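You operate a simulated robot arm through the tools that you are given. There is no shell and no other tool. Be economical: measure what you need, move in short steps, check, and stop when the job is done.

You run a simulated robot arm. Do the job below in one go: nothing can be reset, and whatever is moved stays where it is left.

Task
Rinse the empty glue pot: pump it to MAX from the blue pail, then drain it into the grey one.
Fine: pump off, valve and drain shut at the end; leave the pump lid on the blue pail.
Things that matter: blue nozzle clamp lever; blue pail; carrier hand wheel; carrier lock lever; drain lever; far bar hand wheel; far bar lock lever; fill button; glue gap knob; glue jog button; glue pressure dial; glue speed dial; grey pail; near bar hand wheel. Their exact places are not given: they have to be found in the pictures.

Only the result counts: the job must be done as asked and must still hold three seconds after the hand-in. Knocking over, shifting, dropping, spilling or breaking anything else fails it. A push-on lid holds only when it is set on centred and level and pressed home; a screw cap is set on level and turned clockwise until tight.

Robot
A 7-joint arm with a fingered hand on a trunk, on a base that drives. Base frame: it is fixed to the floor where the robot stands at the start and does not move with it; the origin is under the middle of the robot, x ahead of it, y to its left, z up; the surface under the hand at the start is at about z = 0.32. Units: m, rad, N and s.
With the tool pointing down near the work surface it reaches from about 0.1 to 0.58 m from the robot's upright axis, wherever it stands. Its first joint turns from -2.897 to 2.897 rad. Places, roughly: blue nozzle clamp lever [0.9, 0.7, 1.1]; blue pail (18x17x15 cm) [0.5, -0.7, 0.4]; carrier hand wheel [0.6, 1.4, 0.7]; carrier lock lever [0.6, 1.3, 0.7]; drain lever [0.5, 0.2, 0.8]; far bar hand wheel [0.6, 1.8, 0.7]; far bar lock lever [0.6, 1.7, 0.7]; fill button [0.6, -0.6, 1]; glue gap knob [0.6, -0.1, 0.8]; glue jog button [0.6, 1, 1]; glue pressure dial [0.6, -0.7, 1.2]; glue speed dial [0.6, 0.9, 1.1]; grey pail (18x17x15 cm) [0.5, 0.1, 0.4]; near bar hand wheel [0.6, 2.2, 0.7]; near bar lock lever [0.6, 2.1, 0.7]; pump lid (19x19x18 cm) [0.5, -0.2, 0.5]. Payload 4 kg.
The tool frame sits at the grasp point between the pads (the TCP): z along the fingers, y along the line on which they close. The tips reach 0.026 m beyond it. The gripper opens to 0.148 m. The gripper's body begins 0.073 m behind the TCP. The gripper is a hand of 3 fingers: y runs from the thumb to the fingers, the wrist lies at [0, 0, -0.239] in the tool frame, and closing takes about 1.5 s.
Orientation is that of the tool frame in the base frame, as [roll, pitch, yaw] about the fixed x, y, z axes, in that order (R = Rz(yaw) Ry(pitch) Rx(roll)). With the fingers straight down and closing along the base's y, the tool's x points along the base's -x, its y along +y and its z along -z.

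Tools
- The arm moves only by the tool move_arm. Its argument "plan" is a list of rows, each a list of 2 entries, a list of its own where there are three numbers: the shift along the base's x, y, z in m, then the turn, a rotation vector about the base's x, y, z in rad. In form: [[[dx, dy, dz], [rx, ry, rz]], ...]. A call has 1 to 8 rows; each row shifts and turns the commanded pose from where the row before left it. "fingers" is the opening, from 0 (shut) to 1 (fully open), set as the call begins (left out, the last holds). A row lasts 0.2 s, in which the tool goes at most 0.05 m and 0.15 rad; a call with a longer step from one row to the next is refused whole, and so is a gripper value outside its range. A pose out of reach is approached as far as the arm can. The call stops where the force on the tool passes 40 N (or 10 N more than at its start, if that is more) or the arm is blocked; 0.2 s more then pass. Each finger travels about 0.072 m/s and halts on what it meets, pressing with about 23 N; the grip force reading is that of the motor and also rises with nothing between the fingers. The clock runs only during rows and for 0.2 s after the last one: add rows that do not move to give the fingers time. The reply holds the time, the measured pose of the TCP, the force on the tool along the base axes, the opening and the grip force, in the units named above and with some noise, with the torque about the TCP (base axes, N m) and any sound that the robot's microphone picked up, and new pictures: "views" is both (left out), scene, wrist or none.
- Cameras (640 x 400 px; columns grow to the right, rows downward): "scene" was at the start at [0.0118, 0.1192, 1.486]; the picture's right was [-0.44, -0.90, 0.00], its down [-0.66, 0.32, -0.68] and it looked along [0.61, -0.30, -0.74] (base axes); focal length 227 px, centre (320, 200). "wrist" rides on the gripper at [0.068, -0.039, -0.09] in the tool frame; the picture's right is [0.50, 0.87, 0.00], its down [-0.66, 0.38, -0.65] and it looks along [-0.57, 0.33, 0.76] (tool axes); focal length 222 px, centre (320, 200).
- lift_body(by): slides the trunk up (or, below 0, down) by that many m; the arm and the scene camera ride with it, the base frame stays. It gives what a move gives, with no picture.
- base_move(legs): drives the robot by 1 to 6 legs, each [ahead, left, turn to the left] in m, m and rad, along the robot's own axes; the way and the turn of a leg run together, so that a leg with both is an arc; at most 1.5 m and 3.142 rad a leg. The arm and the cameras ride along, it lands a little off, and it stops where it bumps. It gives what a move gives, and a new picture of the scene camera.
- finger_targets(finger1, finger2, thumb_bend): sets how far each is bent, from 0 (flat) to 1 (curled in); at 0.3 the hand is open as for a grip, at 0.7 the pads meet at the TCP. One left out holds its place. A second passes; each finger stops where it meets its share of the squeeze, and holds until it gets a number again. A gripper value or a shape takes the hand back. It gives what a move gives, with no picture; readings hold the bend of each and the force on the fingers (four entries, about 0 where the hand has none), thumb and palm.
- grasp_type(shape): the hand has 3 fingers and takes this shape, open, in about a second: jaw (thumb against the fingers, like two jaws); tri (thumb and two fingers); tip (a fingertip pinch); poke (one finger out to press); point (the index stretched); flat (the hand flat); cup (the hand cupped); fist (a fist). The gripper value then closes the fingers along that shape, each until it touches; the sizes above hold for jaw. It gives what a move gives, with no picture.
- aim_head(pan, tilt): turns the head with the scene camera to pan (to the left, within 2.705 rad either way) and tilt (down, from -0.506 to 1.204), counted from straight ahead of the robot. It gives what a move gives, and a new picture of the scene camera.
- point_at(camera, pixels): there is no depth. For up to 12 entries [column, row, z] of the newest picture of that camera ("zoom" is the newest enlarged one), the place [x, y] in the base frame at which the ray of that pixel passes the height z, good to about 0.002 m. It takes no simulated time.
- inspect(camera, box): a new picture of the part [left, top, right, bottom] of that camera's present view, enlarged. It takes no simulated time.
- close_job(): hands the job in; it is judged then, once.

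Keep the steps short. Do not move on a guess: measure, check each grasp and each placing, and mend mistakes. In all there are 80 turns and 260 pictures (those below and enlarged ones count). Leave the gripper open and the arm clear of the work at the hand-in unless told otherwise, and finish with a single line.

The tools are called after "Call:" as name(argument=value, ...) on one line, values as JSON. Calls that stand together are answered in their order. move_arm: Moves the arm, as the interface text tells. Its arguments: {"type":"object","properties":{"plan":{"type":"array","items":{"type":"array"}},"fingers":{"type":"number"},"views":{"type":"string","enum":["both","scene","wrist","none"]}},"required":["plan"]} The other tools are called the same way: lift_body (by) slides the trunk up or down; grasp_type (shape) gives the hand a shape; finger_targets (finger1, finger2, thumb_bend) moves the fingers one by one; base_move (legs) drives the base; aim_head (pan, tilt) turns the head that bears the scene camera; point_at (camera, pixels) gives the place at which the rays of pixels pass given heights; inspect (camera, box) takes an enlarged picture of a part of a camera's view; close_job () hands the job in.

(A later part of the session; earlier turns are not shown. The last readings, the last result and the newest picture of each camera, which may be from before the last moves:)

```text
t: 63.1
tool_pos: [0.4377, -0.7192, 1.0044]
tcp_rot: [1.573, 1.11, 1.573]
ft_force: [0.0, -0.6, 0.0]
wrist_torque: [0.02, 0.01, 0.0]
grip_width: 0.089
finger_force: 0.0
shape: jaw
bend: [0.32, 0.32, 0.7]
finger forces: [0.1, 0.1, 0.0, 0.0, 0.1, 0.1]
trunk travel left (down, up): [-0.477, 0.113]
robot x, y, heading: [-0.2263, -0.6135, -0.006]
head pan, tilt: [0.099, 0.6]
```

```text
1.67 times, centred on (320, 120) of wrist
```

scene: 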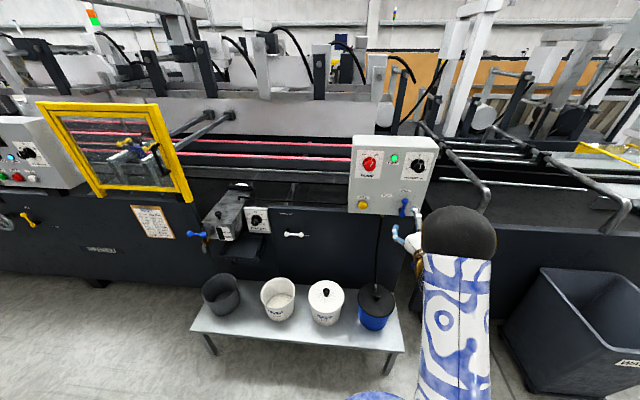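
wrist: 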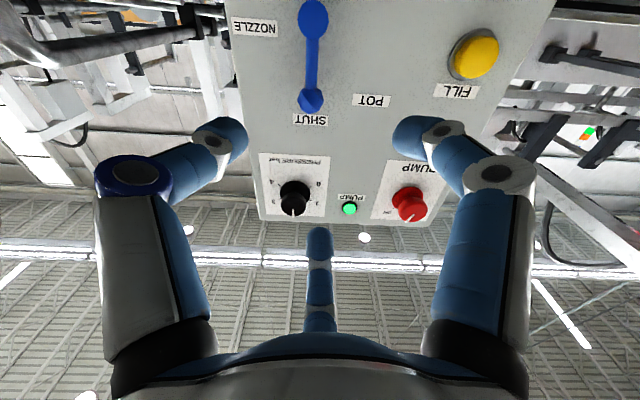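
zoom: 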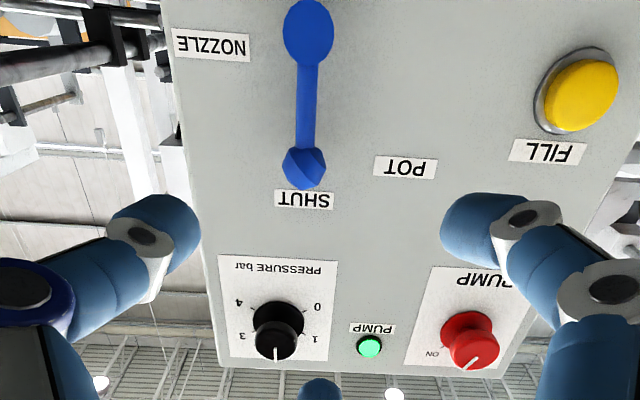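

I see it well: lever tip at SHUT, POT up-left of pivot. Triangulating lever tip, pivot, labels and fill button from both views.

Call:
point_at(camera="wrist", pixels=[[311, 100.8, 1.0], [311, 100.8, 1.03], [312.8, 21.2, 0.92], [312.8, 21.2, 0.94], [370.9, 100.2, 1.0], [370.9, 100.2, 1.04], [309.8, 120, 1.02], [309.8, 120, 1.06], [255.3, 26, 0.94], [255.3, 26, 0.96], [475.7, 57.1, 0.95], [475.7, 57.1, 0.98]])

Call:
point_at(camera="scene", pixels=[[405.1, 201.5, 1.0], [405.1, 201.5, 1.03], [402.4, 214.4, 0.92], [402.4, 214.4, 0.96], [386.4, 195.4, 1.0], [386.4, 195.4, 1.04], [405.1, 190.8, 1.02], [405.1, 190.8, 1.06], [362.8, 204.8, 0.95], [362.8, 204.8, 0.98]])

```text
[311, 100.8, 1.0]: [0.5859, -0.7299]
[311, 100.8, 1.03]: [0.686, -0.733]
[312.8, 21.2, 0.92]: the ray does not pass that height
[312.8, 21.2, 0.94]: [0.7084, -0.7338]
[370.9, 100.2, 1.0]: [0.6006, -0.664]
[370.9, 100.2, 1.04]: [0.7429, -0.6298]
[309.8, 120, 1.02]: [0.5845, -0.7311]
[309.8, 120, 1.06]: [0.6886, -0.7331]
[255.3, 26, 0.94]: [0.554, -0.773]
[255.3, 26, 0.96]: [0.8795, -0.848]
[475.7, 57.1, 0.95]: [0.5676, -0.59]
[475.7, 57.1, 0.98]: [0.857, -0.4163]
```

```text
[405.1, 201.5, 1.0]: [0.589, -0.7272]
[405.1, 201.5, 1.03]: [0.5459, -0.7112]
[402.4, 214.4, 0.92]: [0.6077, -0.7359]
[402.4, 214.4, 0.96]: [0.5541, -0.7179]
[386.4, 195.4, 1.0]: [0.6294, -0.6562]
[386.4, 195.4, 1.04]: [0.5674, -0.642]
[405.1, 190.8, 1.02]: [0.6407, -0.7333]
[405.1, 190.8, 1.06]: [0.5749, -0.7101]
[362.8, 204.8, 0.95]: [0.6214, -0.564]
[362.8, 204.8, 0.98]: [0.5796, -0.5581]
```

Tip (0.587, -0.7285, 1.000), pivot (y -0.729, z 0.938), POT label 47° to the left. Approach to TCP x=0.578 around the tip.

Call:
move_arm(plan=[[[0.04, -0.009, -0.003], [0, 0, 0]], [[0.04, 0, 0], [0, 0, 0]], [[0.035, 0, 0], [0, 0, 0]], [[0.025, 0, 0], [0, 0, 0]], [[0, 0, 0], [0, 0, 0]]], views="wrist")

```text
t: 64.3
tool_pos: [0.5758, -0.7297, 1.0031]
tcp_rot: [1.573, 1.111, 1.572]
ft_force: [-1.3, -0.3, -0.4]
wrist_torque: [0.04, 0.0, 0.0]
grip_width: 0.0891
finger_force: 0.1
shape: jaw
bend: [0.32, 0.32, 0.7]
finger forces: [0.0, 0.0, 0.1, 0.1, 0.0, 0.0]
trunk travel left (down, up): [-0.477, 0.113]
robot x, y, heading: [-0.2258, -0.6154, -0.006]
head pan, tilt: [0.099, 0.6]
```

wrist: 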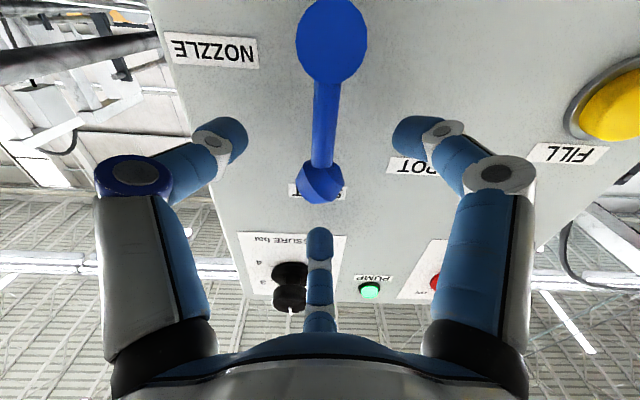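

Tip is centred, bar between the two lower fingers. Close.

Call:
move_arm(plan=[[[0.003, 0, 0], [0, 0, 0]], [[0, 0, 0], [0, 0, 0]], [[0, 0, 0], [0, 0, 0]], [[0, 0, 0], [0, 0, 0]], [[0, 0, 0], [0, 0, 0]], [[0, 0, 0], [0, 0, 0]], [[0, 0, 0], [0, 0, 0]]], fingers=0, views="wrist")

```text
t: 65.9
tool_pos: [0.5799, -0.729, 1.0027]
tcp_rot: [1.572, 1.11, 1.574]
ft_force: [11.7, -0.7, 2.8]
wrist_torque: [-0.03, -0.01, 0.04]
grip_width: 0.0178
finger_force: 22.7
shape: jaw
bend: [0.74, 0.73, 0.7]
finger forces: [19.9, 19.9, 0.1, 0.1, 20.0, 0.0]
trunk travel left (down, up): [-0.477, 0.113]
robot x, y, heading: [-0.2279, -0.6194, -0.01]
head pan, tilt: [0.099, 0.6]
```

wrist: 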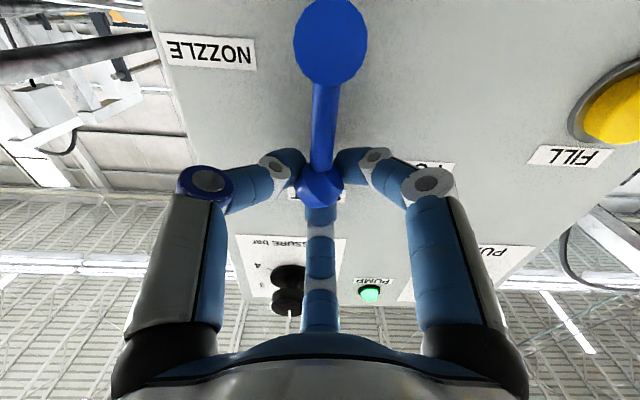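

Tip gripped on three sides. Swing it to POT along the arc (47°).

Call:
move_arm(plan=[[[0.001, 0.0085, -0.0006], [-0.137, 0, 0]], [[0, 0.0083, -0.0017], [-0.137, 0, 0]], [[0, 0.008, -0.0029], [-0.137, 0, 0]], [[0, 0.0075, -0.0039], [-0.137, 0, 0]], [[0, 0.0069, -0.0049], [-0.137, 0, 0]], [[0, 0.006, -0.0057], [-0.137, 0, 0]]])

Call:
inspect(camera="scene", box=[180, 170, 310, 270])

Call:
inspect(camera="wrist", box=[160, 0, 480, 240])

```text
t: 67.3
tool_pos: [0.5802, -0.6828, 0.9832]
tcp_rot: [-1.569, 1.207, -1.568]
ft_force: [7.1, 2.8, 3.9]
wrist_torque: [0.0, -0.05, 0.02]
grip_width: 0.0174
finger_force: 22.6
shape: jaw
bend: [0.74, 0.73, 0.7]
finger forces: [19.6, 21.6, 0.1, 0.1, 19.4, 0.0]
trunk travel left (down, up): [-0.477, 0.113]
robot x, y, heading: [-0.2243, -0.6162, -0.002]
head pan, tilt: [0.099, 0.6]
```

scene: 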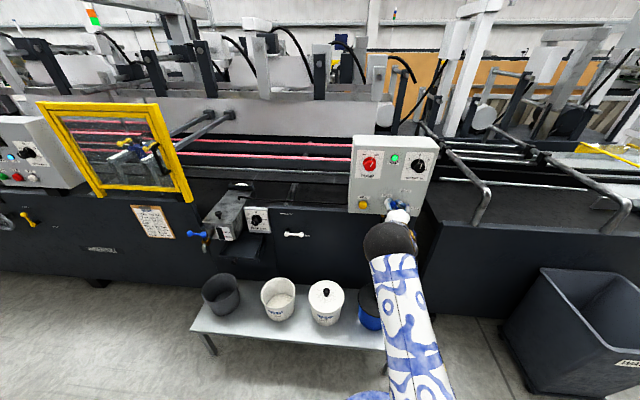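
wrist: 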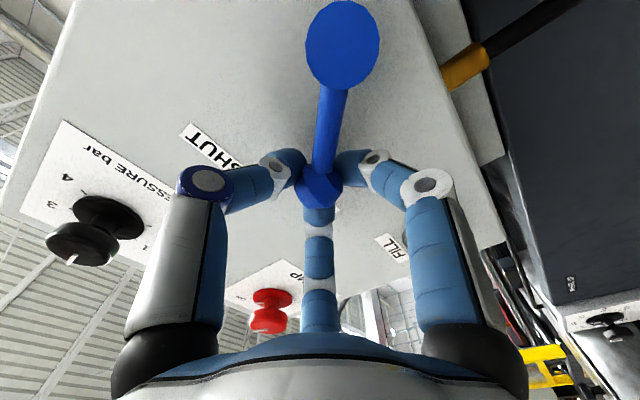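

```text
4.00 times, centred on (245, 220) of scene
```

zoom: 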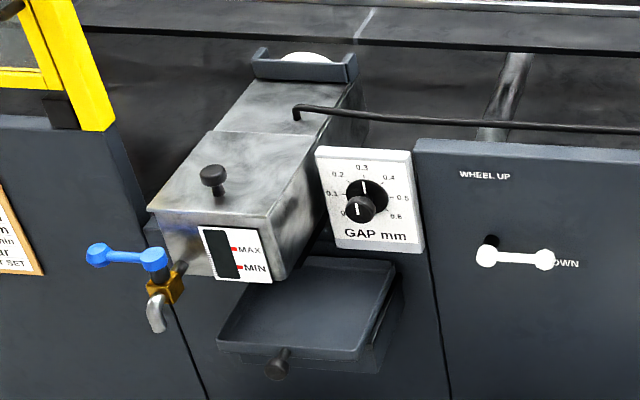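

```text
1.67 times, centred on (320, 120) of wrist
```

zoom: 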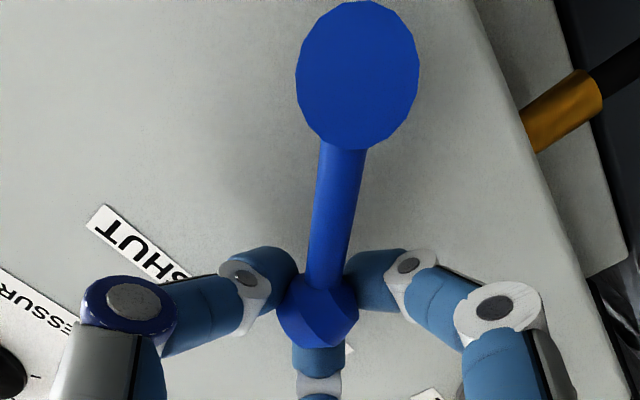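

The lever swung with the hand; gauge still empty. Release, back off and check the lever against POT.

Call:
move_arm(plan=[[[0, 0, 0], [0, 0, 0]], [[0, 0, 0], [0, 0, 0]], [[0, 0, 0], [0, 0, 0]], [[0, 0, 0], [0, 0, 0]], [[-0.03, 0, 0], [0, 0, 0]], [[-0.045, 0, 0], [0, 0, 0]], [[-0.045, 0, 0], [0, 0, 0]], [[0, 0, 0], [0, 0, 0]]], fingers=0.6)

Call:
inspect(camera="scene", box=[330, 120, 450, 230])

```text
t: 69.1
tool_pos: [0.4608, -0.683, 0.9844]
tcp_rot: [-1.573, 1.21, -1.573]
ft_force: [0.2, 0.2, -0.9]
wrist_torque: [-0.01, 0.01, 0.0]
grip_width: 0.0881
finger_force: 0.0
shape: jaw
bend: [0.32, 0.32, 0.7]
finger forces: [0.0, 0.0, 0.0, 0.0, 0.1, 0.0]
trunk travel left (down, up): [-0.477, 0.113]
robot x, y, heading: [-0.2256, -0.6116, -0.005]
head pan, tilt: [0.099, 0.6]
```

scene: 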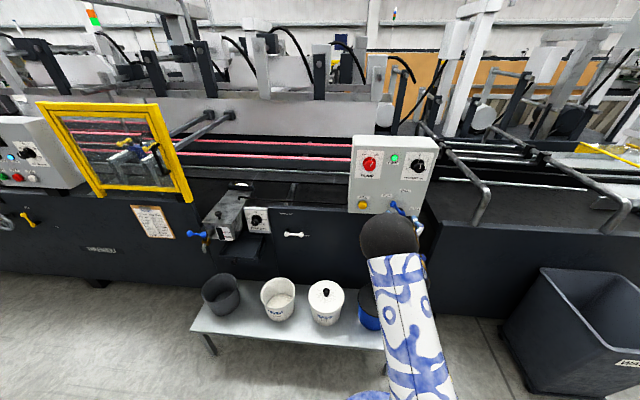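
wrist: 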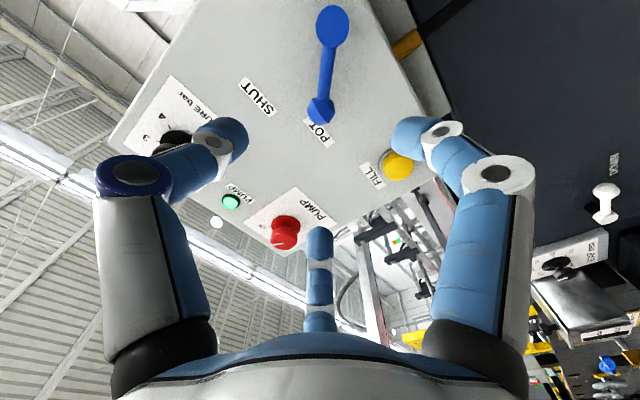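

```text
3.64 times, centred on (390, 175) of scene
```

zoom: 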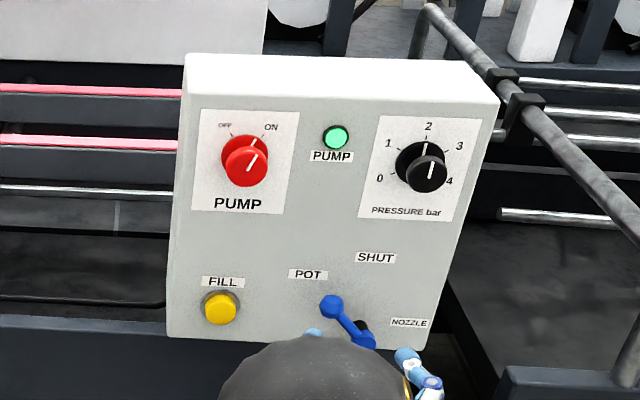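

Lever points exactly at POT, pump lamp green. Now the FILL button (0.61, -0.563, 0.955): move in front with closed fingers as a poker.

Call:
move_arm(plan=[[[0, 0.04, -0.01], [0, 0, 0]], [[0, 0.04, -0.01], [0, 0, 0]], [[0, 0.04, -0.009], [0, 0, 0]], [[0.03, 0, 0], [0, 0, 0]], [[0.03, 0, 0], [0, 0, 0]], [[0, 0, 0], [0, 0, 0]], [[0, 0, 0], [0, 0, 0]], [[0, 0, 0], [0, 0, 0]]], fingers=0)

Call:
inspect(camera="wrist", box=[200, 80, 440, 260])

```text
t: 70.9
tool_pos: [0.5202, -0.562, 0.9538]
tcp_rot: [-1.573, 1.209, -1.572]
ft_force: [-0.2, 0.1, -0.2]
wrist_torque: [0.04, 0.0, 0.0]
grip_width: 0.0
finger_force: 23.0
shape: jaw
bend: [0.7, 0.7, 0.7]
finger forces: [0.1, 0.0, 0.0, 0.0, 0.1, 0.1]
trunk travel left (down, up): [-0.477, 0.113]
robot x, y, heading: [-0.2217, -0.6125, -0.007]
head pan, tilt: [0.099, 0.6]
```

scene: 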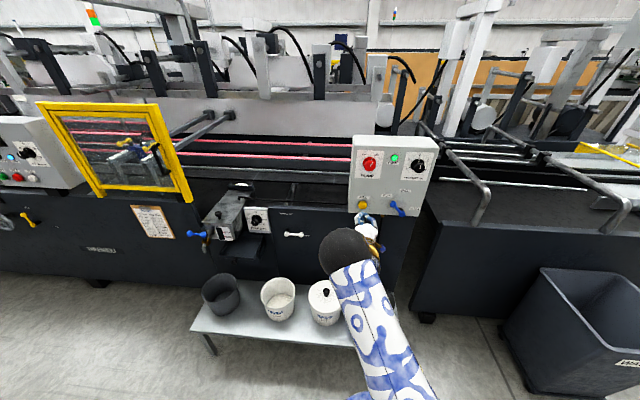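
wrist: 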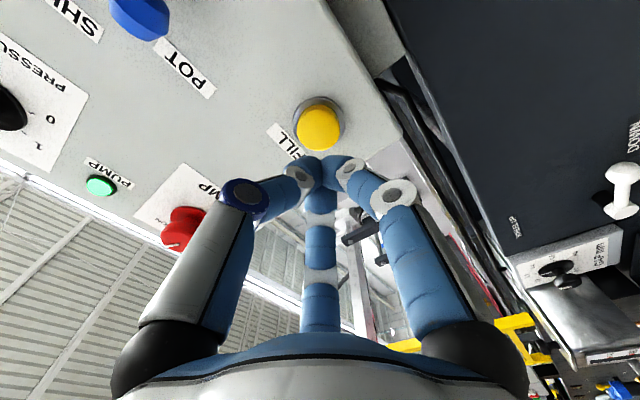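

```text
2.22 times, centred on (320, 170) of wrist
```

zoom: 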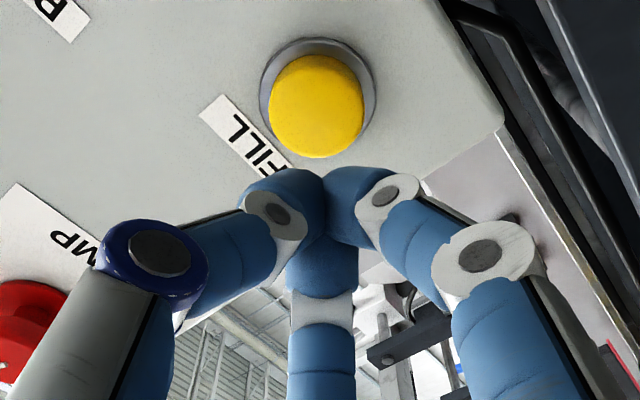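

Button is on the tool axis. Advance until nearly touching, then press in small steps watching the gauge.

Call:
move_arm(plan=[[[0.03, 0, 0.001], [0, 0, 0]], [[0.025, 0, 0], [0, 0, 0]], [[0.005, 0, 0], [0, 0, 0]], [[0.005, 0, 0], [0, 0, 0]]], views="wrist")

Call:
inspect(camera="scene", box=[205, 205, 255, 245])

```text
t: 71.9
tool_pos: [0.582, -0.5636, 0.9557]
tcp_rot: [-1.578, 1.207, -1.579]
ft_force: [-22.6, 0.5, -5.7]
wrist_torque: [0.02, 0.23, -0.02]
grip_width: 0.0
finger_force: 22.8
shape: jaw
bend: [0.7, 0.7, 0.7]
finger forces: [0.0, 0.1, 0.0, 0.0, 0.1, 0.1]
trunk travel left (down, up): [-0.477, 0.113]
robot x, y, heading: [-0.2273, -0.615, -0.007]
head pan, tilt: [0.099, 0.6]
heard: click
```

wrist: 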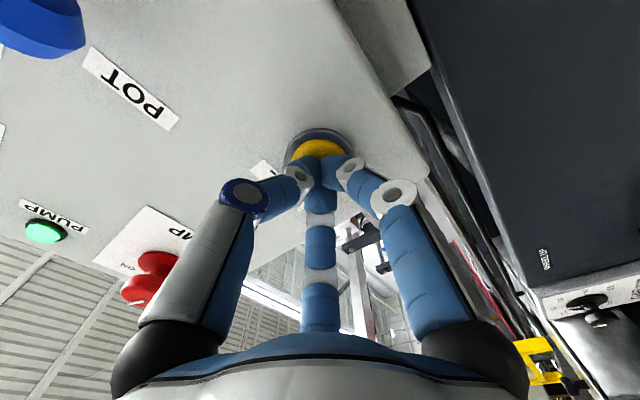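

```text
10.00 times, centred on (230, 225) of scene
```

zoom: 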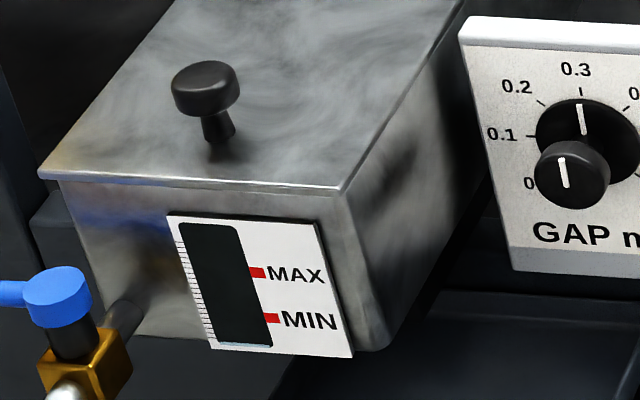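

Click heard, and a thin light line appears at the gauge bottom: it is filling. Hold 1 s more and look.

Call:
move_arm(plan=[[[0, 0, 0], [0, 0, 0]], [[0, 0, 0], [0, 0, 0]], [[0, 0, 0], [0, 0, 0]], [[0, 0, 0], [0, 0, 0]]], views="none")

Call:
inspect(camera="scene", box=[205, 205, 255, 245])

```text
t: 72.9
tool_pos: [0.5827, -0.5638, 0.9589]
tcp_rot: [-1.568, 1.208, -1.57]
ft_force: [-26.2, -0.3, -6.4]
wrist_torque: [0.05, 0.27, -0.04]
grip_width: 0.0
finger_force: 23.4
shape: jaw
bend: [0.7, 0.7, 0.7]
finger forces: [0.1, 0.0, 0.1, 0.1, 0.0, 0.0]
trunk travel left (down, up): [-0.477, 0.113]
robot x, y, heading: [-0.2215, -0.6155, -0.007]
head pan, tilt: [0.099, 0.6]
```

```text
10.00 times, centred on (230, 225) of scene
```

zoom: 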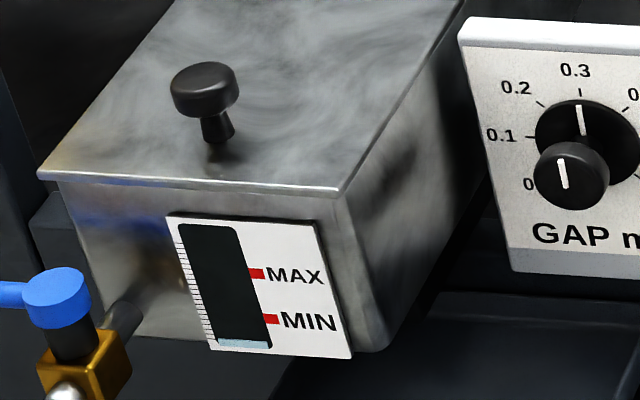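

Rises about 7 px/s in this zoom; MAX (row ≈272) is ~68 px above. Hold on.

Call:
move_arm(plan=[[[0, 0, 0], [0, 0, 0]], [[0, 0, 0], [0, 0, 0]], [[0, 0, 0], [0, 0, 0]], [[0, 0, 0], [0, 0, 0]], [[0, 0, 0], [0, 0, 0]], [[0, 0, 0], [0, 0, 0]], [[0, 0, 0], [0, 0, 0]], [[0, 0, 0], [0, 0, 0]]], views="none")

Call:
move_arm(plan=[[[0, 0, 0], [0, 0, 0]], [[0, 0, 0], [0, 0, 0]], [[0, 0, 0], [0, 0, 0]], [[0, 0, 0], [0, 0, 0]], [[0, 0, 0], [0, 0, 0]], [[0, 0, 0], [0, 0, 0]], [[0, 0, 0], [0, 0, 0]], [[0, 0, 0], [0, 0, 0]]], views="none")

Call:
inspect(camera="scene", box=[205, 205, 255, 245])

```text
t: 74.7
tool_pos: [0.5837, -0.5636, 0.9583]
tcp_rot: [-1.569, 1.211, -1.57]
ft_force: [-26.0, 0.1, -6.2]
wrist_torque: [0.01, 0.26, -0.06]
grip_width: 0.0
finger_force: 22.8
shape: jaw
bend: [0.7, 0.7, 0.7]
finger forces: [0.0, 0.0, 0.0, 0.0, 0.0, 0.1]
trunk travel left (down, up): [-0.477, 0.113]
robot x, y, heading: [-0.2264, -0.6162, -0.007]
head pan, tilt: [0.099, 0.6]
```

```text
t: 76.5
tool_pos: [0.5826, -0.563, 0.9574]
tcp_rot: [-1.571, 1.21, -1.569]
ft_force: [-25.0, -1.3, -7.1]
wrist_torque: [-0.03, 0.3, -0.04]
grip_width: 0.0
finger_force: 22.9
shape: jaw
bend: [0.7, 0.7, 0.7]
finger forces: [0.1, 0.0, 0.1, 0.1, 0.0, 0.0]
trunk travel left (down, up): [-0.477, 0.113]
robot x, y, heading: [-0.223, -0.6171, -0.006]
head pan, tilt: [0.099, 0.6]
```

```text
10.00 times, centred on (230, 225) of scene
```

zoom: 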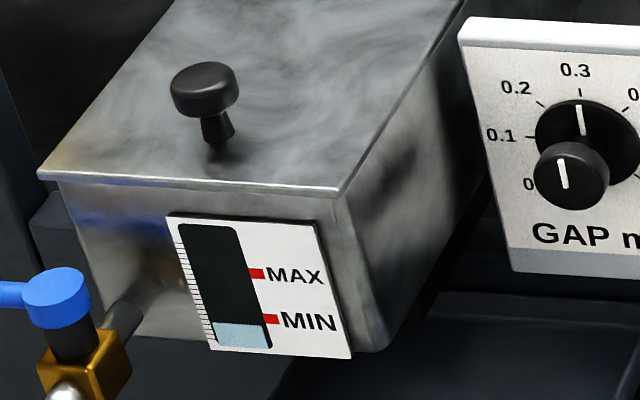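

Level now at ~row 325 (rate ≈4.5 px/s), MAX at 272: about 11 s more. Hold 7.2 s and check.

Call:
move_arm(plan=[[[0, 0, 0], [0, 0, 0]], [[0, 0, 0], [0, 0, 0]], [[0, 0, 0], [0, 0, 0]], [[0, 0, 0], [0, 0, 0]], [[0, 0, 0], [0, 0, 0]], [[0, 0, 0], [0, 0, 0]], [[0, 0, 0], [0, 0, 0]], [[0, 0, 0], [0, 0, 0]]], views="none")

Call:
move_arm(plan=[[[0, 0, 0], [0, 0, 0]], [[0, 0, 0], [0, 0, 0]], [[0, 0, 0], [0, 0, 0]], [[0, 0, 0], [0, 0, 0]], [[0, 0, 0], [0, 0, 0]], [[0, 0, 0], [0, 0, 0]], [[0, 0, 0], [0, 0, 0]], [[0, 0, 0], [0, 0, 0]]], views="none")

Call:
move_arm(plan=[[[0, 0, 0], [0, 0, 0]], [[0, 0, 0], [0, 0, 0]], [[0, 0, 0], [0, 0, 0]], [[0, 0, 0], [0, 0, 0]], [[0, 0, 0], [0, 0, 0]], [[0, 0, 0], [0, 0, 0]], [[0, 0, 0], [0, 0, 0]], [[0, 0, 0], [0, 0, 0]]], views="none")

Call:
move_arm(plan=[[[0, 0, 0], [0, 0, 0]], [[0, 0, 0], [0, 0, 0]], [[0, 0, 0], [0, 0, 0]], [[0, 0, 0], [0, 0, 0]], [[0, 0, 0], [0, 0, 0]], [[0, 0, 0], [0, 0, 0]], [[0, 0, 0], [0, 0, 0]], [[0, 0, 0], [0, 0, 0]]], views="none")

Call:
inspect(camera="scene", box=[205, 205, 255, 245])

```text
t: 78.3
tool_pos: [0.5827, -0.5618, 0.9567]
tcp_rot: [-1.568, 1.21, -1.57]
ft_force: [-26.7, -0.7, -7.3]
wrist_torque: [0.0, 0.3, -0.01]
grip_width: 0.0002
finger_force: 23.2
shape: jaw
bend: [0.7, 0.7, 0.7]
finger forces: [0.0, 0.0, 0.0, 0.0, 0.0, 0.0]
trunk travel left (down, up): [-0.477, 0.113]
robot x, y, heading: [-0.2244, -0.6158, -0.012]
head pan, tilt: [0.099, 0.6]
```

```text
t: 80.1
tool_pos: [0.5833, -0.5636, 0.9572]
tcp_rot: [-1.57, 1.21, -1.571]
ft_force: [-25.8, -0.3, -6.7]
wrist_torque: [-0.03, 0.3, -0.05]
grip_width: 0.0
finger_force: 23.0
shape: jaw
bend: [0.7, 0.7, 0.7]
finger forces: [0.0, 0.1, 0.1, 0.1, 0.1, 0.0]
trunk travel left (down, up): [-0.477, 0.113]
robot x, y, heading: [-0.2262, -0.6154, -0.004]
head pan, tilt: [0.099, 0.6]
```

```text
t: 81.9
tool_pos: [0.5833, -0.5631, 0.9569]
tcp_rot: [-1.57, 1.208, -1.569]
ft_force: [-25.5, -0.2, -7.2]
wrist_torque: [0.0, 0.27, -0.06]
grip_width: 0.0001
finger_force: 22.4
shape: jaw
bend: [0.7, 0.7, 0.7]
finger forces: [0.1, 0.1, 0.0, 0.0, 0.1, 0.0]
trunk travel left (down, up): [-0.477, 0.113]
robot x, y, heading: [-0.2246, -0.6156, -0.004]
head pan, tilt: [0.099, 0.6]
```

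```text
t: 83.7
tool_pos: [0.5831, -0.5646, 0.9572]
tcp_rot: [-1.57, 1.211, -1.57]
ft_force: [-26.4, 0.6, -6.6]
wrist_torque: [-0.02, 0.29, -0.07]
grip_width: 0.0
finger_force: 23.3
shape: jaw
bend: [0.7, 0.7, 0.7]
finger forces: [0.1, 0.0, 0.0, 0.1, 0.1, 0.1]
trunk travel left (down, up): [-0.477, 0.113]
robot x, y, heading: [-0.2247, -0.6148, -0.007]
head pan, tilt: [0.099, 0.6]
```

```text
10.00 times, centred on (230, 225) of scene
```

zoom: 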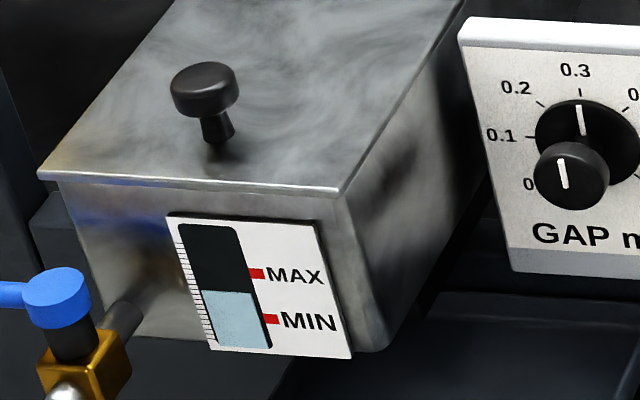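

Level ~294, MAX 272: about 5 s more. Hold 3.6 s and check.

Call:
move_arm(plan=[[[0, 0, 0], [0, 0, 0]], [[0, 0, 0], [0, 0, 0]], [[0, 0, 0], [0, 0, 0]], [[0, 0, 0], [0, 0, 0]], [[0, 0, 0], [0, 0, 0]], [[0, 0, 0], [0, 0, 0]], [[0, 0, 0], [0, 0, 0]], [[0, 0, 0], [0, 0, 0]]], views="none")

Call:
move_arm(plan=[[[0, 0, 0], [0, 0, 0]], [[0, 0, 0], [0, 0, 0]], [[0, 0, 0], [0, 0, 0]], [[0, 0, 0], [0, 0, 0]], [[0, 0, 0], [0, 0, 0]], [[0, 0, 0], [0, 0, 0]], [[0, 0, 0], [0, 0, 0]], [[0, 0, 0], [0, 0, 0]]], views="none")

Call:
inspect(camera="scene", box=[218, 220, 243, 240])

```text
t: 85.5
tool_pos: [0.5838, -0.5631, 0.9585]
tcp_rot: [-1.569, 1.208, -1.57]
ft_force: [-25.9, -0.8, -5.5]
wrist_torque: [0.04, 0.28, -0.06]
grip_width: 0.0
finger_force: 22.7
shape: jaw
bend: [0.7, 0.7, 0.7]
finger forces: [0.0, 0.1, 0.0, 0.0, 0.0, 0.0]
trunk travel left (down, up): [-0.477, 0.113]
robot x, y, heading: [-0.2263, -0.6123, -0.009]
head pan, tilt: [0.099, 0.6]
```

```text
t: 87.3
tool_pos: [0.5834, -0.5629, 0.9577]
tcp_rot: [-1.57, 1.21, -1.57]
ft_force: [-24.8, 0.0, -4.9]
wrist_torque: [-0.01, 0.27, -0.03]
grip_width: 0.0001
finger_force: 23.1
shape: jaw
bend: [0.7, 0.7, 0.7]
finger forces: [0.0, 0.0, 0.0, 0.1, 0.0, 0.0]
trunk travel left (down, up): [-0.477, 0.113]
robot x, y, heading: [-0.2247, -0.6157, -0.006]
head pan, tilt: [0.099, 0.6]
```

```text
16.00 times, centred on (230, 230) of scene
```

zoom: 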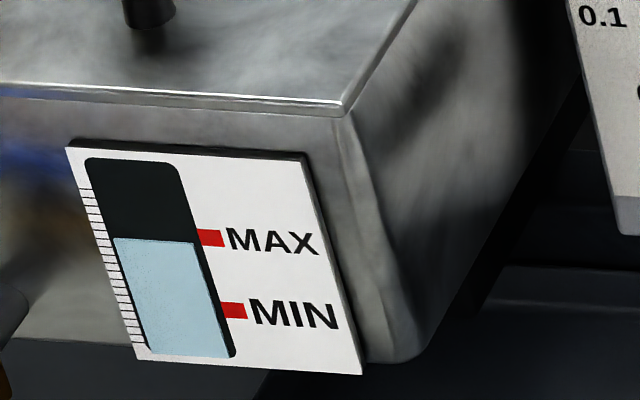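

Level at row 243 versus MAX centre 238 (≈7 px/s here). Three hold rows, then withdraw straight back.

Call:
move_arm(plan=[[[0, 0, 0], [0, 0, 0]], [[0, 0, 0], [0, 0, 0]], [[0, 0, 0], [0, 0, 0]], [[-0.03, 0, 0], [0, 0, 0]], [[-0.03, 0, 0], [0, 0, 0]], [[-0.03, 0, 0], [0, 0, 0]]], views="none")

Call:
inspect(camera="scene", box=[218, 220, 243, 240])

```text
t: 88.7
tool_pos: [0.4942, -0.5643, 0.9574]
tcp_rot: [-1.571, 1.209, -1.571]
ft_force: [0.2, 0.9, -0.6]
wrist_torque: [0.0, 0.0, -0.02]
grip_width: 0.0
finger_force: 23.0
shape: jaw
bend: [0.7, 0.7, 0.7]
finger forces: [0.1, 0.0, 0.0, 0.0, 0.0, 0.0]
trunk travel left (down, up): [-0.477, 0.113]
robot x, y, heading: [-0.2229, -0.6169, -0.009]
head pan, tilt: [0.099, 0.6]
```

```text
16.00 times, centred on (230, 230) of scene
```

zoom: 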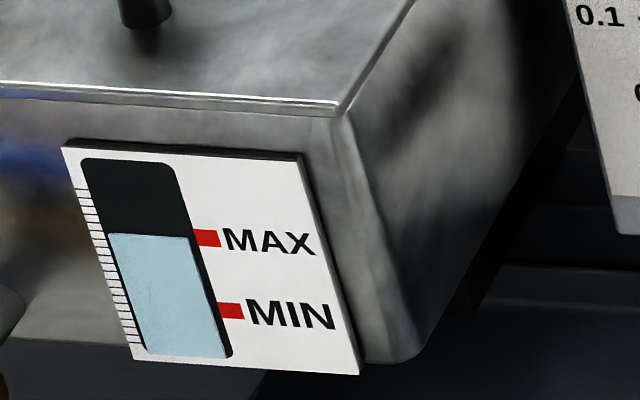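

Level sits right on MAX. Now pump OFF: go back in front of the red knob, hand pre-turned +0.82 rad, fingers opened.

Call:
move_arm(plan=[[[0, -0.001, 0.033], [0.137, 0, 0]], [[0, -0.001, 0.032], [0.137, 0, 0]], [[0, -0.001, 0.032], [0.137, 0, 0]], [[0, -0.001, 0.032], [0.137, 0, 0]], [[0, -0.001, 0.032], [0.137, 0, 0]], [[0, 0, 0.032], [0.137, 0, 0]], [[0.02, 0, 0], [0, 0, 0]], [[0, 0, 0], [0, 0, 0]]], fingers=0.6, views="wrist")

Call:
inspect(camera="scene", box=[218, 220, 243, 240])

```text
t: 90.5
tool_pos: [0.5148, -0.5672, 1.1489]
tcp_rot: [1.574, 1.11, 1.572]
ft_force: [-0.2, 0.1, -0.2]
wrist_torque: [0.0, -0.06, -0.02]
grip_width: 0.0884
finger_force: 0.0
shape: jaw
bend: [0.32, 0.32, 0.7]
finger forces: [0.0, 0.0, 0.0, 0.0, 0.0, 0.0]
trunk travel left (down, up): [-0.477, 0.113]
robot x, y, heading: [-0.2252, -0.6126, -0.008]
head pan, tilt: [0.099, 0.6]
```

wrist: 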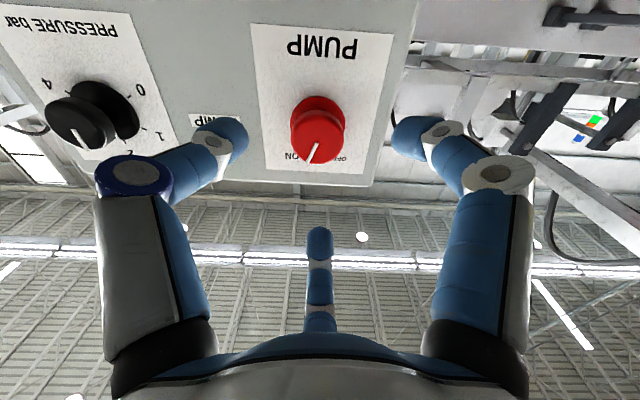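

```text
16.00 times, centred on (230, 230) of scene
```

zoom: 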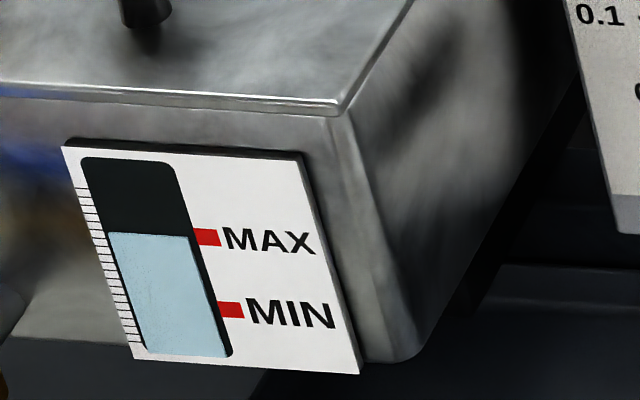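

Level steady at MAX. Knob at (318,140), on axis. Advance to x≈0.582 and close.

Call:
move_arm(plan=[[[0.03, -0.002, 0.002], [0, 0, 0]], [[0.025, 0, 0], [0, 0, 0]], [[0.014, 0, 0], [0, 0, 0]], [[0, 0, 0], [0, 0, 0]]], views="wrist")

Call:
move_arm(plan=[[[0, 0, 0], [0, 0, 0]], [[0, 0, 0], [0, 0, 0]], [[0, 0, 0], [0, 0, 0]], [[0, 0, 0], [0, 0, 0]], [[0, 0, 0], [0, 0, 0]], [[0, 0, 0], [0, 0, 0]], [[0, 0, 0], [0, 0, 0]]], fingers=0, views="wrist")

```text
t: 91.5
tool_pos: [0.5838, -0.5701, 1.1503]
tcp_rot: [1.572, 1.11, 1.572]
ft_force: [-0.1, 0.9, 0.5]
wrist_torque: [0.01, 0.01, -0.01]
grip_width: 0.0886
finger_force: 0.0
shape: jaw
bend: [0.32, 0.32, 0.7]
finger forces: [0.1, 0.1, 0.0, 0.1, 0.0, 0.1]
trunk travel left (down, up): [-0.477, 0.113]
robot x, y, heading: [-0.225, -0.6132, -0.011]
head pan, tilt: [0.099, 0.6]
```

wrist: 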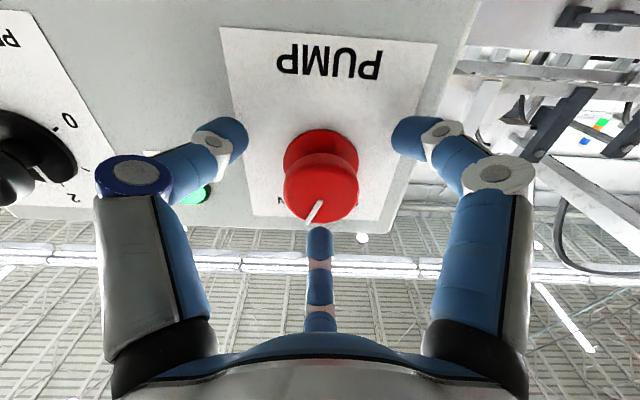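

```text
t: 93.1
tool_pos: [0.5863, -0.5702, 1.1485]
tcp_rot: [1.575, 1.109, 1.572]
ft_force: [21.2, -1.2, 3.1]
wrist_torque: [-0.04, 0.07, -0.14]
grip_width: 0.0257
finger_force: 23.1
shape: jaw
bend: [0.75, 0.75, 0.72]
finger forces: [18.8, 20.0, 0.0, 0.0, 20.3, 0.0]
trunk travel left (down, up): [-0.477, 0.113]
robot x, y, heading: [-0.2207, -0.6165, -0.008]
head pan, tilt: [0.099, 0.6]
```

wrist: 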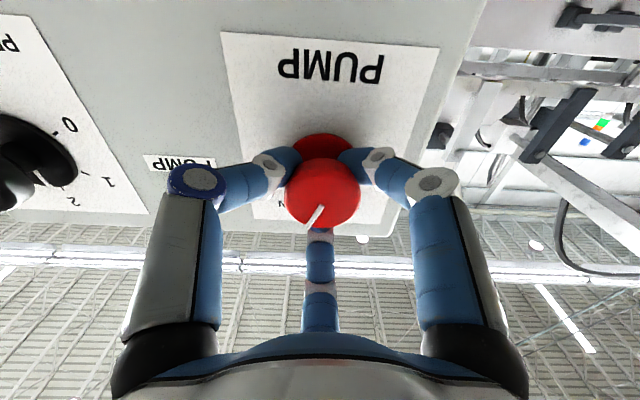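

Gripped. Turn counter-clockwise by 0.98 rad.

Call:
move_arm(plan=[[[0.002, 0, 0], [-0.14, 0, 0]], [[0.001, 0, 0], [-0.14, 0, 0]], [[0, 0, 0], [-0.14, 0, 0]], [[0, 0, 0], [-0.14, 0, 0]], [[0, 0, 0], [-0.14, 0, 0]], [[0, 0, 0], [-0.14, 0, 0]], [[0, 0, 0], [-0.14, 0, 0]]], views="wrist")

Call:
move_arm(plan=[[[0, 0, 0], [0, 0, 0]], [[0, 0, 0], [0, 0, 0]], [[0, 0, 0], [0, 0, 0]], [[0, 0, 0], [0, 0, 0]], [[-0.03, 0, 0], [0, 0, 0]], [[-0.04, 0, 0], [0, 0, 0]], [[-0.04, 0, 0], [0, 0, 0]], [[-0.03, 0, 0], [0, 0, 0]]], fingers=0.6, views="none")

Call:
inspect(camera="scene", box=[330, 120, 450, 230])

```text
t: 94.7
tool_pos: [0.5876, -0.572, 1.1494]
tcp_rot: [-1.574, 1.05, -1.571]
ft_force: [18.5, -2.2, 6.1]
wrist_torque: [0.04, -0.05, -0.11]
grip_width: 0.0248
finger_force: 23.5
shape: jaw
bend: [0.76, 0.75, 0.73]
finger forces: [16.3, 18.6, 0.0, 0.0, 21.0, 0.0]
trunk travel left (down, up): [-0.477, 0.113]
robot x, y, heading: [-0.222, -0.6153, -0.004]
head pan, tilt: [0.099, 0.6]
```

wrist: 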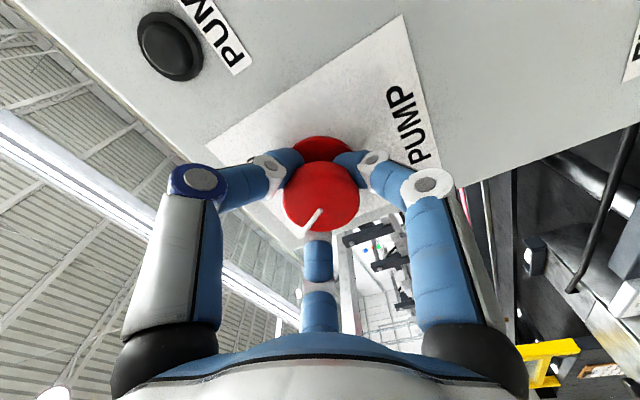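

```text
t: 96.5
tool_pos: [0.4457, -0.5701, 1.1521]
tcp_rot: [-1.572, 1.049, -1.572]
ft_force: [0.6, -0.1, 0.0]
wrist_torque: [-0.01, 0.02, 0.02]
grip_width: 0.0881
finger_force: 0.0
shape: jaw
bend: [0.32, 0.32, 0.7]
finger forces: [0.0, 0.0, 0.0, 0.1, 0.0, 0.0]
trunk travel left (down, up): [-0.477, 0.113]
robot x, y, heading: [-0.2242, -0.6164, -0.004]
head pan, tilt: [0.099, 0.6]
```

```text
3.64 times, centred on (390, 175) of scene
```

zoom: 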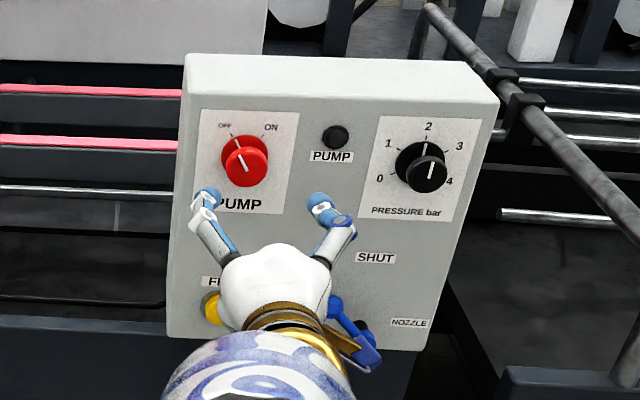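

Pump is OFF, lamp dark. Now the valve back to SHUT: move in front of the lever tip (y -0.683, z 0.983).

Call:
move_arm(plan=[[[0, -0.023, -0.034], [0.08, 0, 0]], [[0, -0.023, -0.034], [0.08, 0, 0]], [[0, -0.023, -0.034], [0, 0, 0]], [[0, -0.022, -0.034], [0, 0, 0]], [[0, -0.022, -0.033], [0, 0, 0]], [[0.03, 0, 0], [0, 0, 0]], [[0, 0, 0], [0, 0, 0]]], views="wrist")

Call:
move_arm(plan=[[[0.04, 0, 0], [0, 0, 0]], [[0.035, 0, 0], [0, 0, 0]], [[0.029, 0, 0], [0, 0, 0]], [[0, 0, 0], [0, 0, 0]]], views="wrist")

```text
t: 98.1
tool_pos: [0.4754, -0.6835, 0.9799]
tcp_rot: [-1.573, 1.211, -1.57]
ft_force: [0.3, -0.4, 0.3]
wrist_torque: [0.02, -0.03, 0.01]
grip_width: 0.0885
finger_force: 0.1
shape: jaw
bend: [0.32, 0.32, 0.7]
finger forces: [0.0, 0.0, 0.0, 0.1, 0.0, 0.0]
trunk travel left (down, up): [-0.477, 0.113]
robot x, y, heading: [-0.228, -0.6159, -0.005]
head pan, tilt: [0.099, 0.6]
```

wrist: 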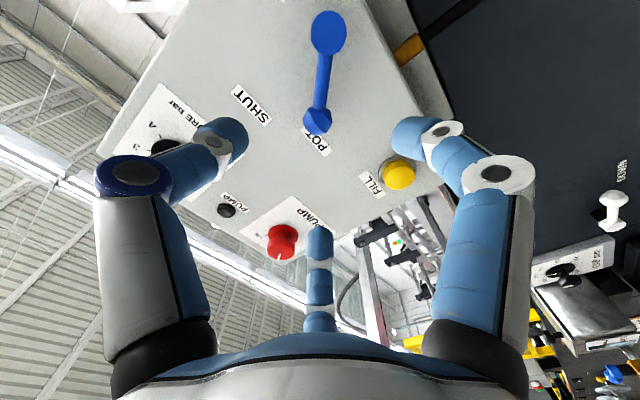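

```text
t: 99.1
tool_pos: [0.5835, -0.6814, 0.9815]
tcp_rot: [-1.572, 1.21, -1.573]
ft_force: [0.7, 0.3, -0.1]
wrist_torque: [0.02, 0.06, 0.02]
grip_width: 0.0882
finger_force: 0.0
shape: jaw
bend: [0.32, 0.32, 0.7]
finger forces: [0.0, 0.0, 0.1, 0.1, 0.0, 0.0]
trunk travel left (down, up): [-0.477, 0.113]
robot x, y, heading: [-0.2258, -0.6167, -0.002]
head pan, tilt: [0.099, 0.6]
```

wrist: 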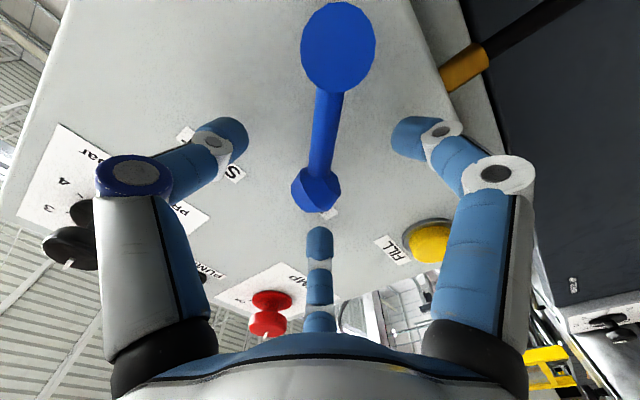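

Lever tip centred (317,190). Close the fingers, then swing back to SHUT along the reversed arc.

Call:
move_arm(plan=[[[-0.003, 0, 0], [0, 0, 0]], [[0, 0, 0], [0, 0, 0]], [[0, 0, 0], [0, 0, 0]], [[0, 0, 0], [0, 0, 0]], [[0, 0, 0], [0, 0, 0]], [[0, 0, 0], [0, 0, 0]], [[0, 0, 0], [0, 0, 0]]], fingers=0, views="wrist")

Call:
move_arm(plan=[[[0, -0.006, 0.0057], [0.137, 0, 0]], [[0, -0.0069, 0.0049], [0.137, 0, 0]], [[0, -0.0075, 0.0039], [0.137, 0, 0]], [[0, -0.008, 0.0029], [0.137, 0, 0]], [[0, -0.0083, 0.0017], [0.137, 0, 0]], [[0, -0.0085, 0.0006], [0.137, 0, 0]], [[0, 0, 0], [0, 0, 0]]], views="wrist")

```text
t: 100.7
tool_pos: [0.5808, -0.6825, 0.9824]
tcp_rot: [-1.573, 1.21, -1.575]
ft_force: [10.9, 1.3, 0.6]
wrist_torque: [-0.04, 0.01, 0.02]
grip_width: 0.0181
finger_force: 22.9
shape: jaw
bend: [0.73, 0.73, 0.7]
finger forces: [20.0, 19.5, 0.0, 0.0, 19.8, 0.0]
trunk travel left (down, up): [-0.477, 0.113]
robot x, y, heading: [-0.2208, -0.6139, -0.011]
head pan, tilt: [0.099, 0.6]
```

wrist: 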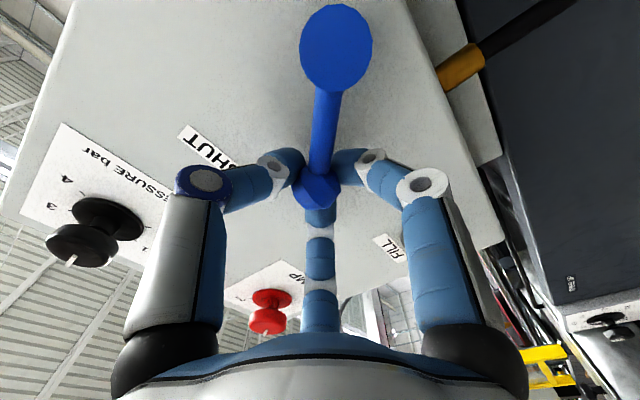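

```text
t: 102.3
tool_pos: [0.5804, -0.7282, 1.0003]
tcp_rot: [1.573, 1.106, 1.573]
ft_force: [17.8, -1.2, 6.9]
wrist_torque: [-0.14, -0.13, -0.03]
grip_width: 0.0182
finger_force: 23.1
shape: jaw
bend: [0.73, 0.73, 0.7]
finger forces: [20.2, 20.7, 0.0, 0.1, 20.6, 0.1]
trunk travel left (down, up): [-0.477, 0.113]
robot x, y, heading: [-0.2197, -0.6135, -0.004]
head pan, tilt: [0.099, 0.6]
```

wrist: 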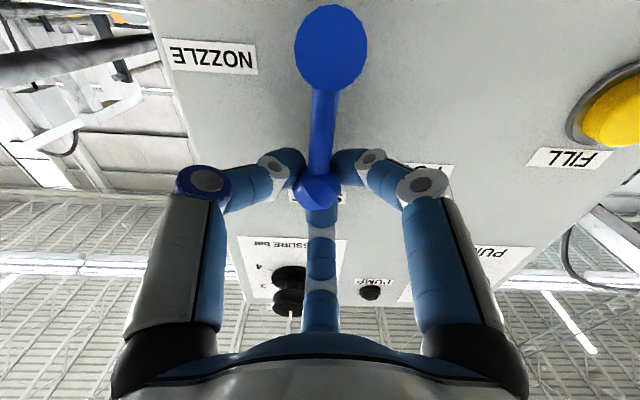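

Release, back off, and verify the lever and gauge.

Call:
move_arm(plan=[[[0, 0, 0], [0, 0, 0]], [[0, 0, 0], [0, 0, 0]], [[0, 0, 0], [0, 0, 0]], [[0, 0, 0], [0, 0, 0]], [[-0.03, 0, 0], [0, 0, 0]], [[-0.045, 0, 0], [0, 0, 0]], [[-0.045, 0, 0], [0, 0, 0]], [[-0.045, 0, 0], [0, 0, 0]]], fingers=0.6, views="wrist")

Call:
inspect(camera="scene", box=[180, 180, 280, 280])

Call:
inspect(camera="scene", box=[330, 120, 450, 230])

```text
t: 104.1
tool_pos: [0.4131, -0.7283, 1.0014]
tcp_rot: [1.572, 1.109, 1.571]
ft_force: [-0.4, -0.3, 0.3]
wrist_torque: [0.0, 0.0, 0.0]
grip_width: 0.0883
finger_force: 0.0
shape: jaw
bend: [0.32, 0.32, 0.7]
finger forces: [0.0, 0.0, 0.1, 0.0, 0.1, 0.0]
trunk travel left (down, up): [-0.477, 0.113]
robot x, y, heading: [-0.2218, -0.6124, -0.01]
head pan, tilt: [0.099, 0.6]
```

wrist: 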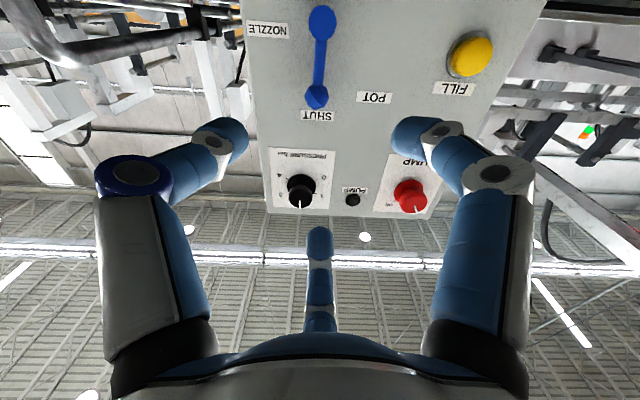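

```text
4.00 times, centred on (230, 230) of scene
```

zoom: 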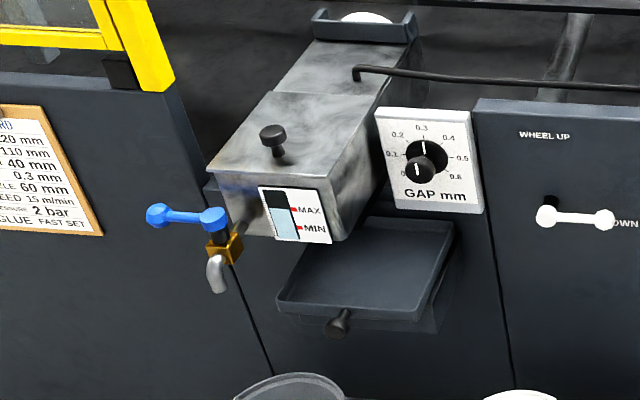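

```text
3.64 times, centred on (390, 175) of scene
```

zoom: 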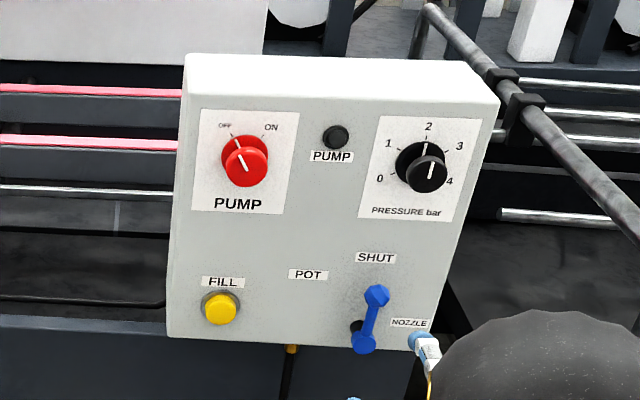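

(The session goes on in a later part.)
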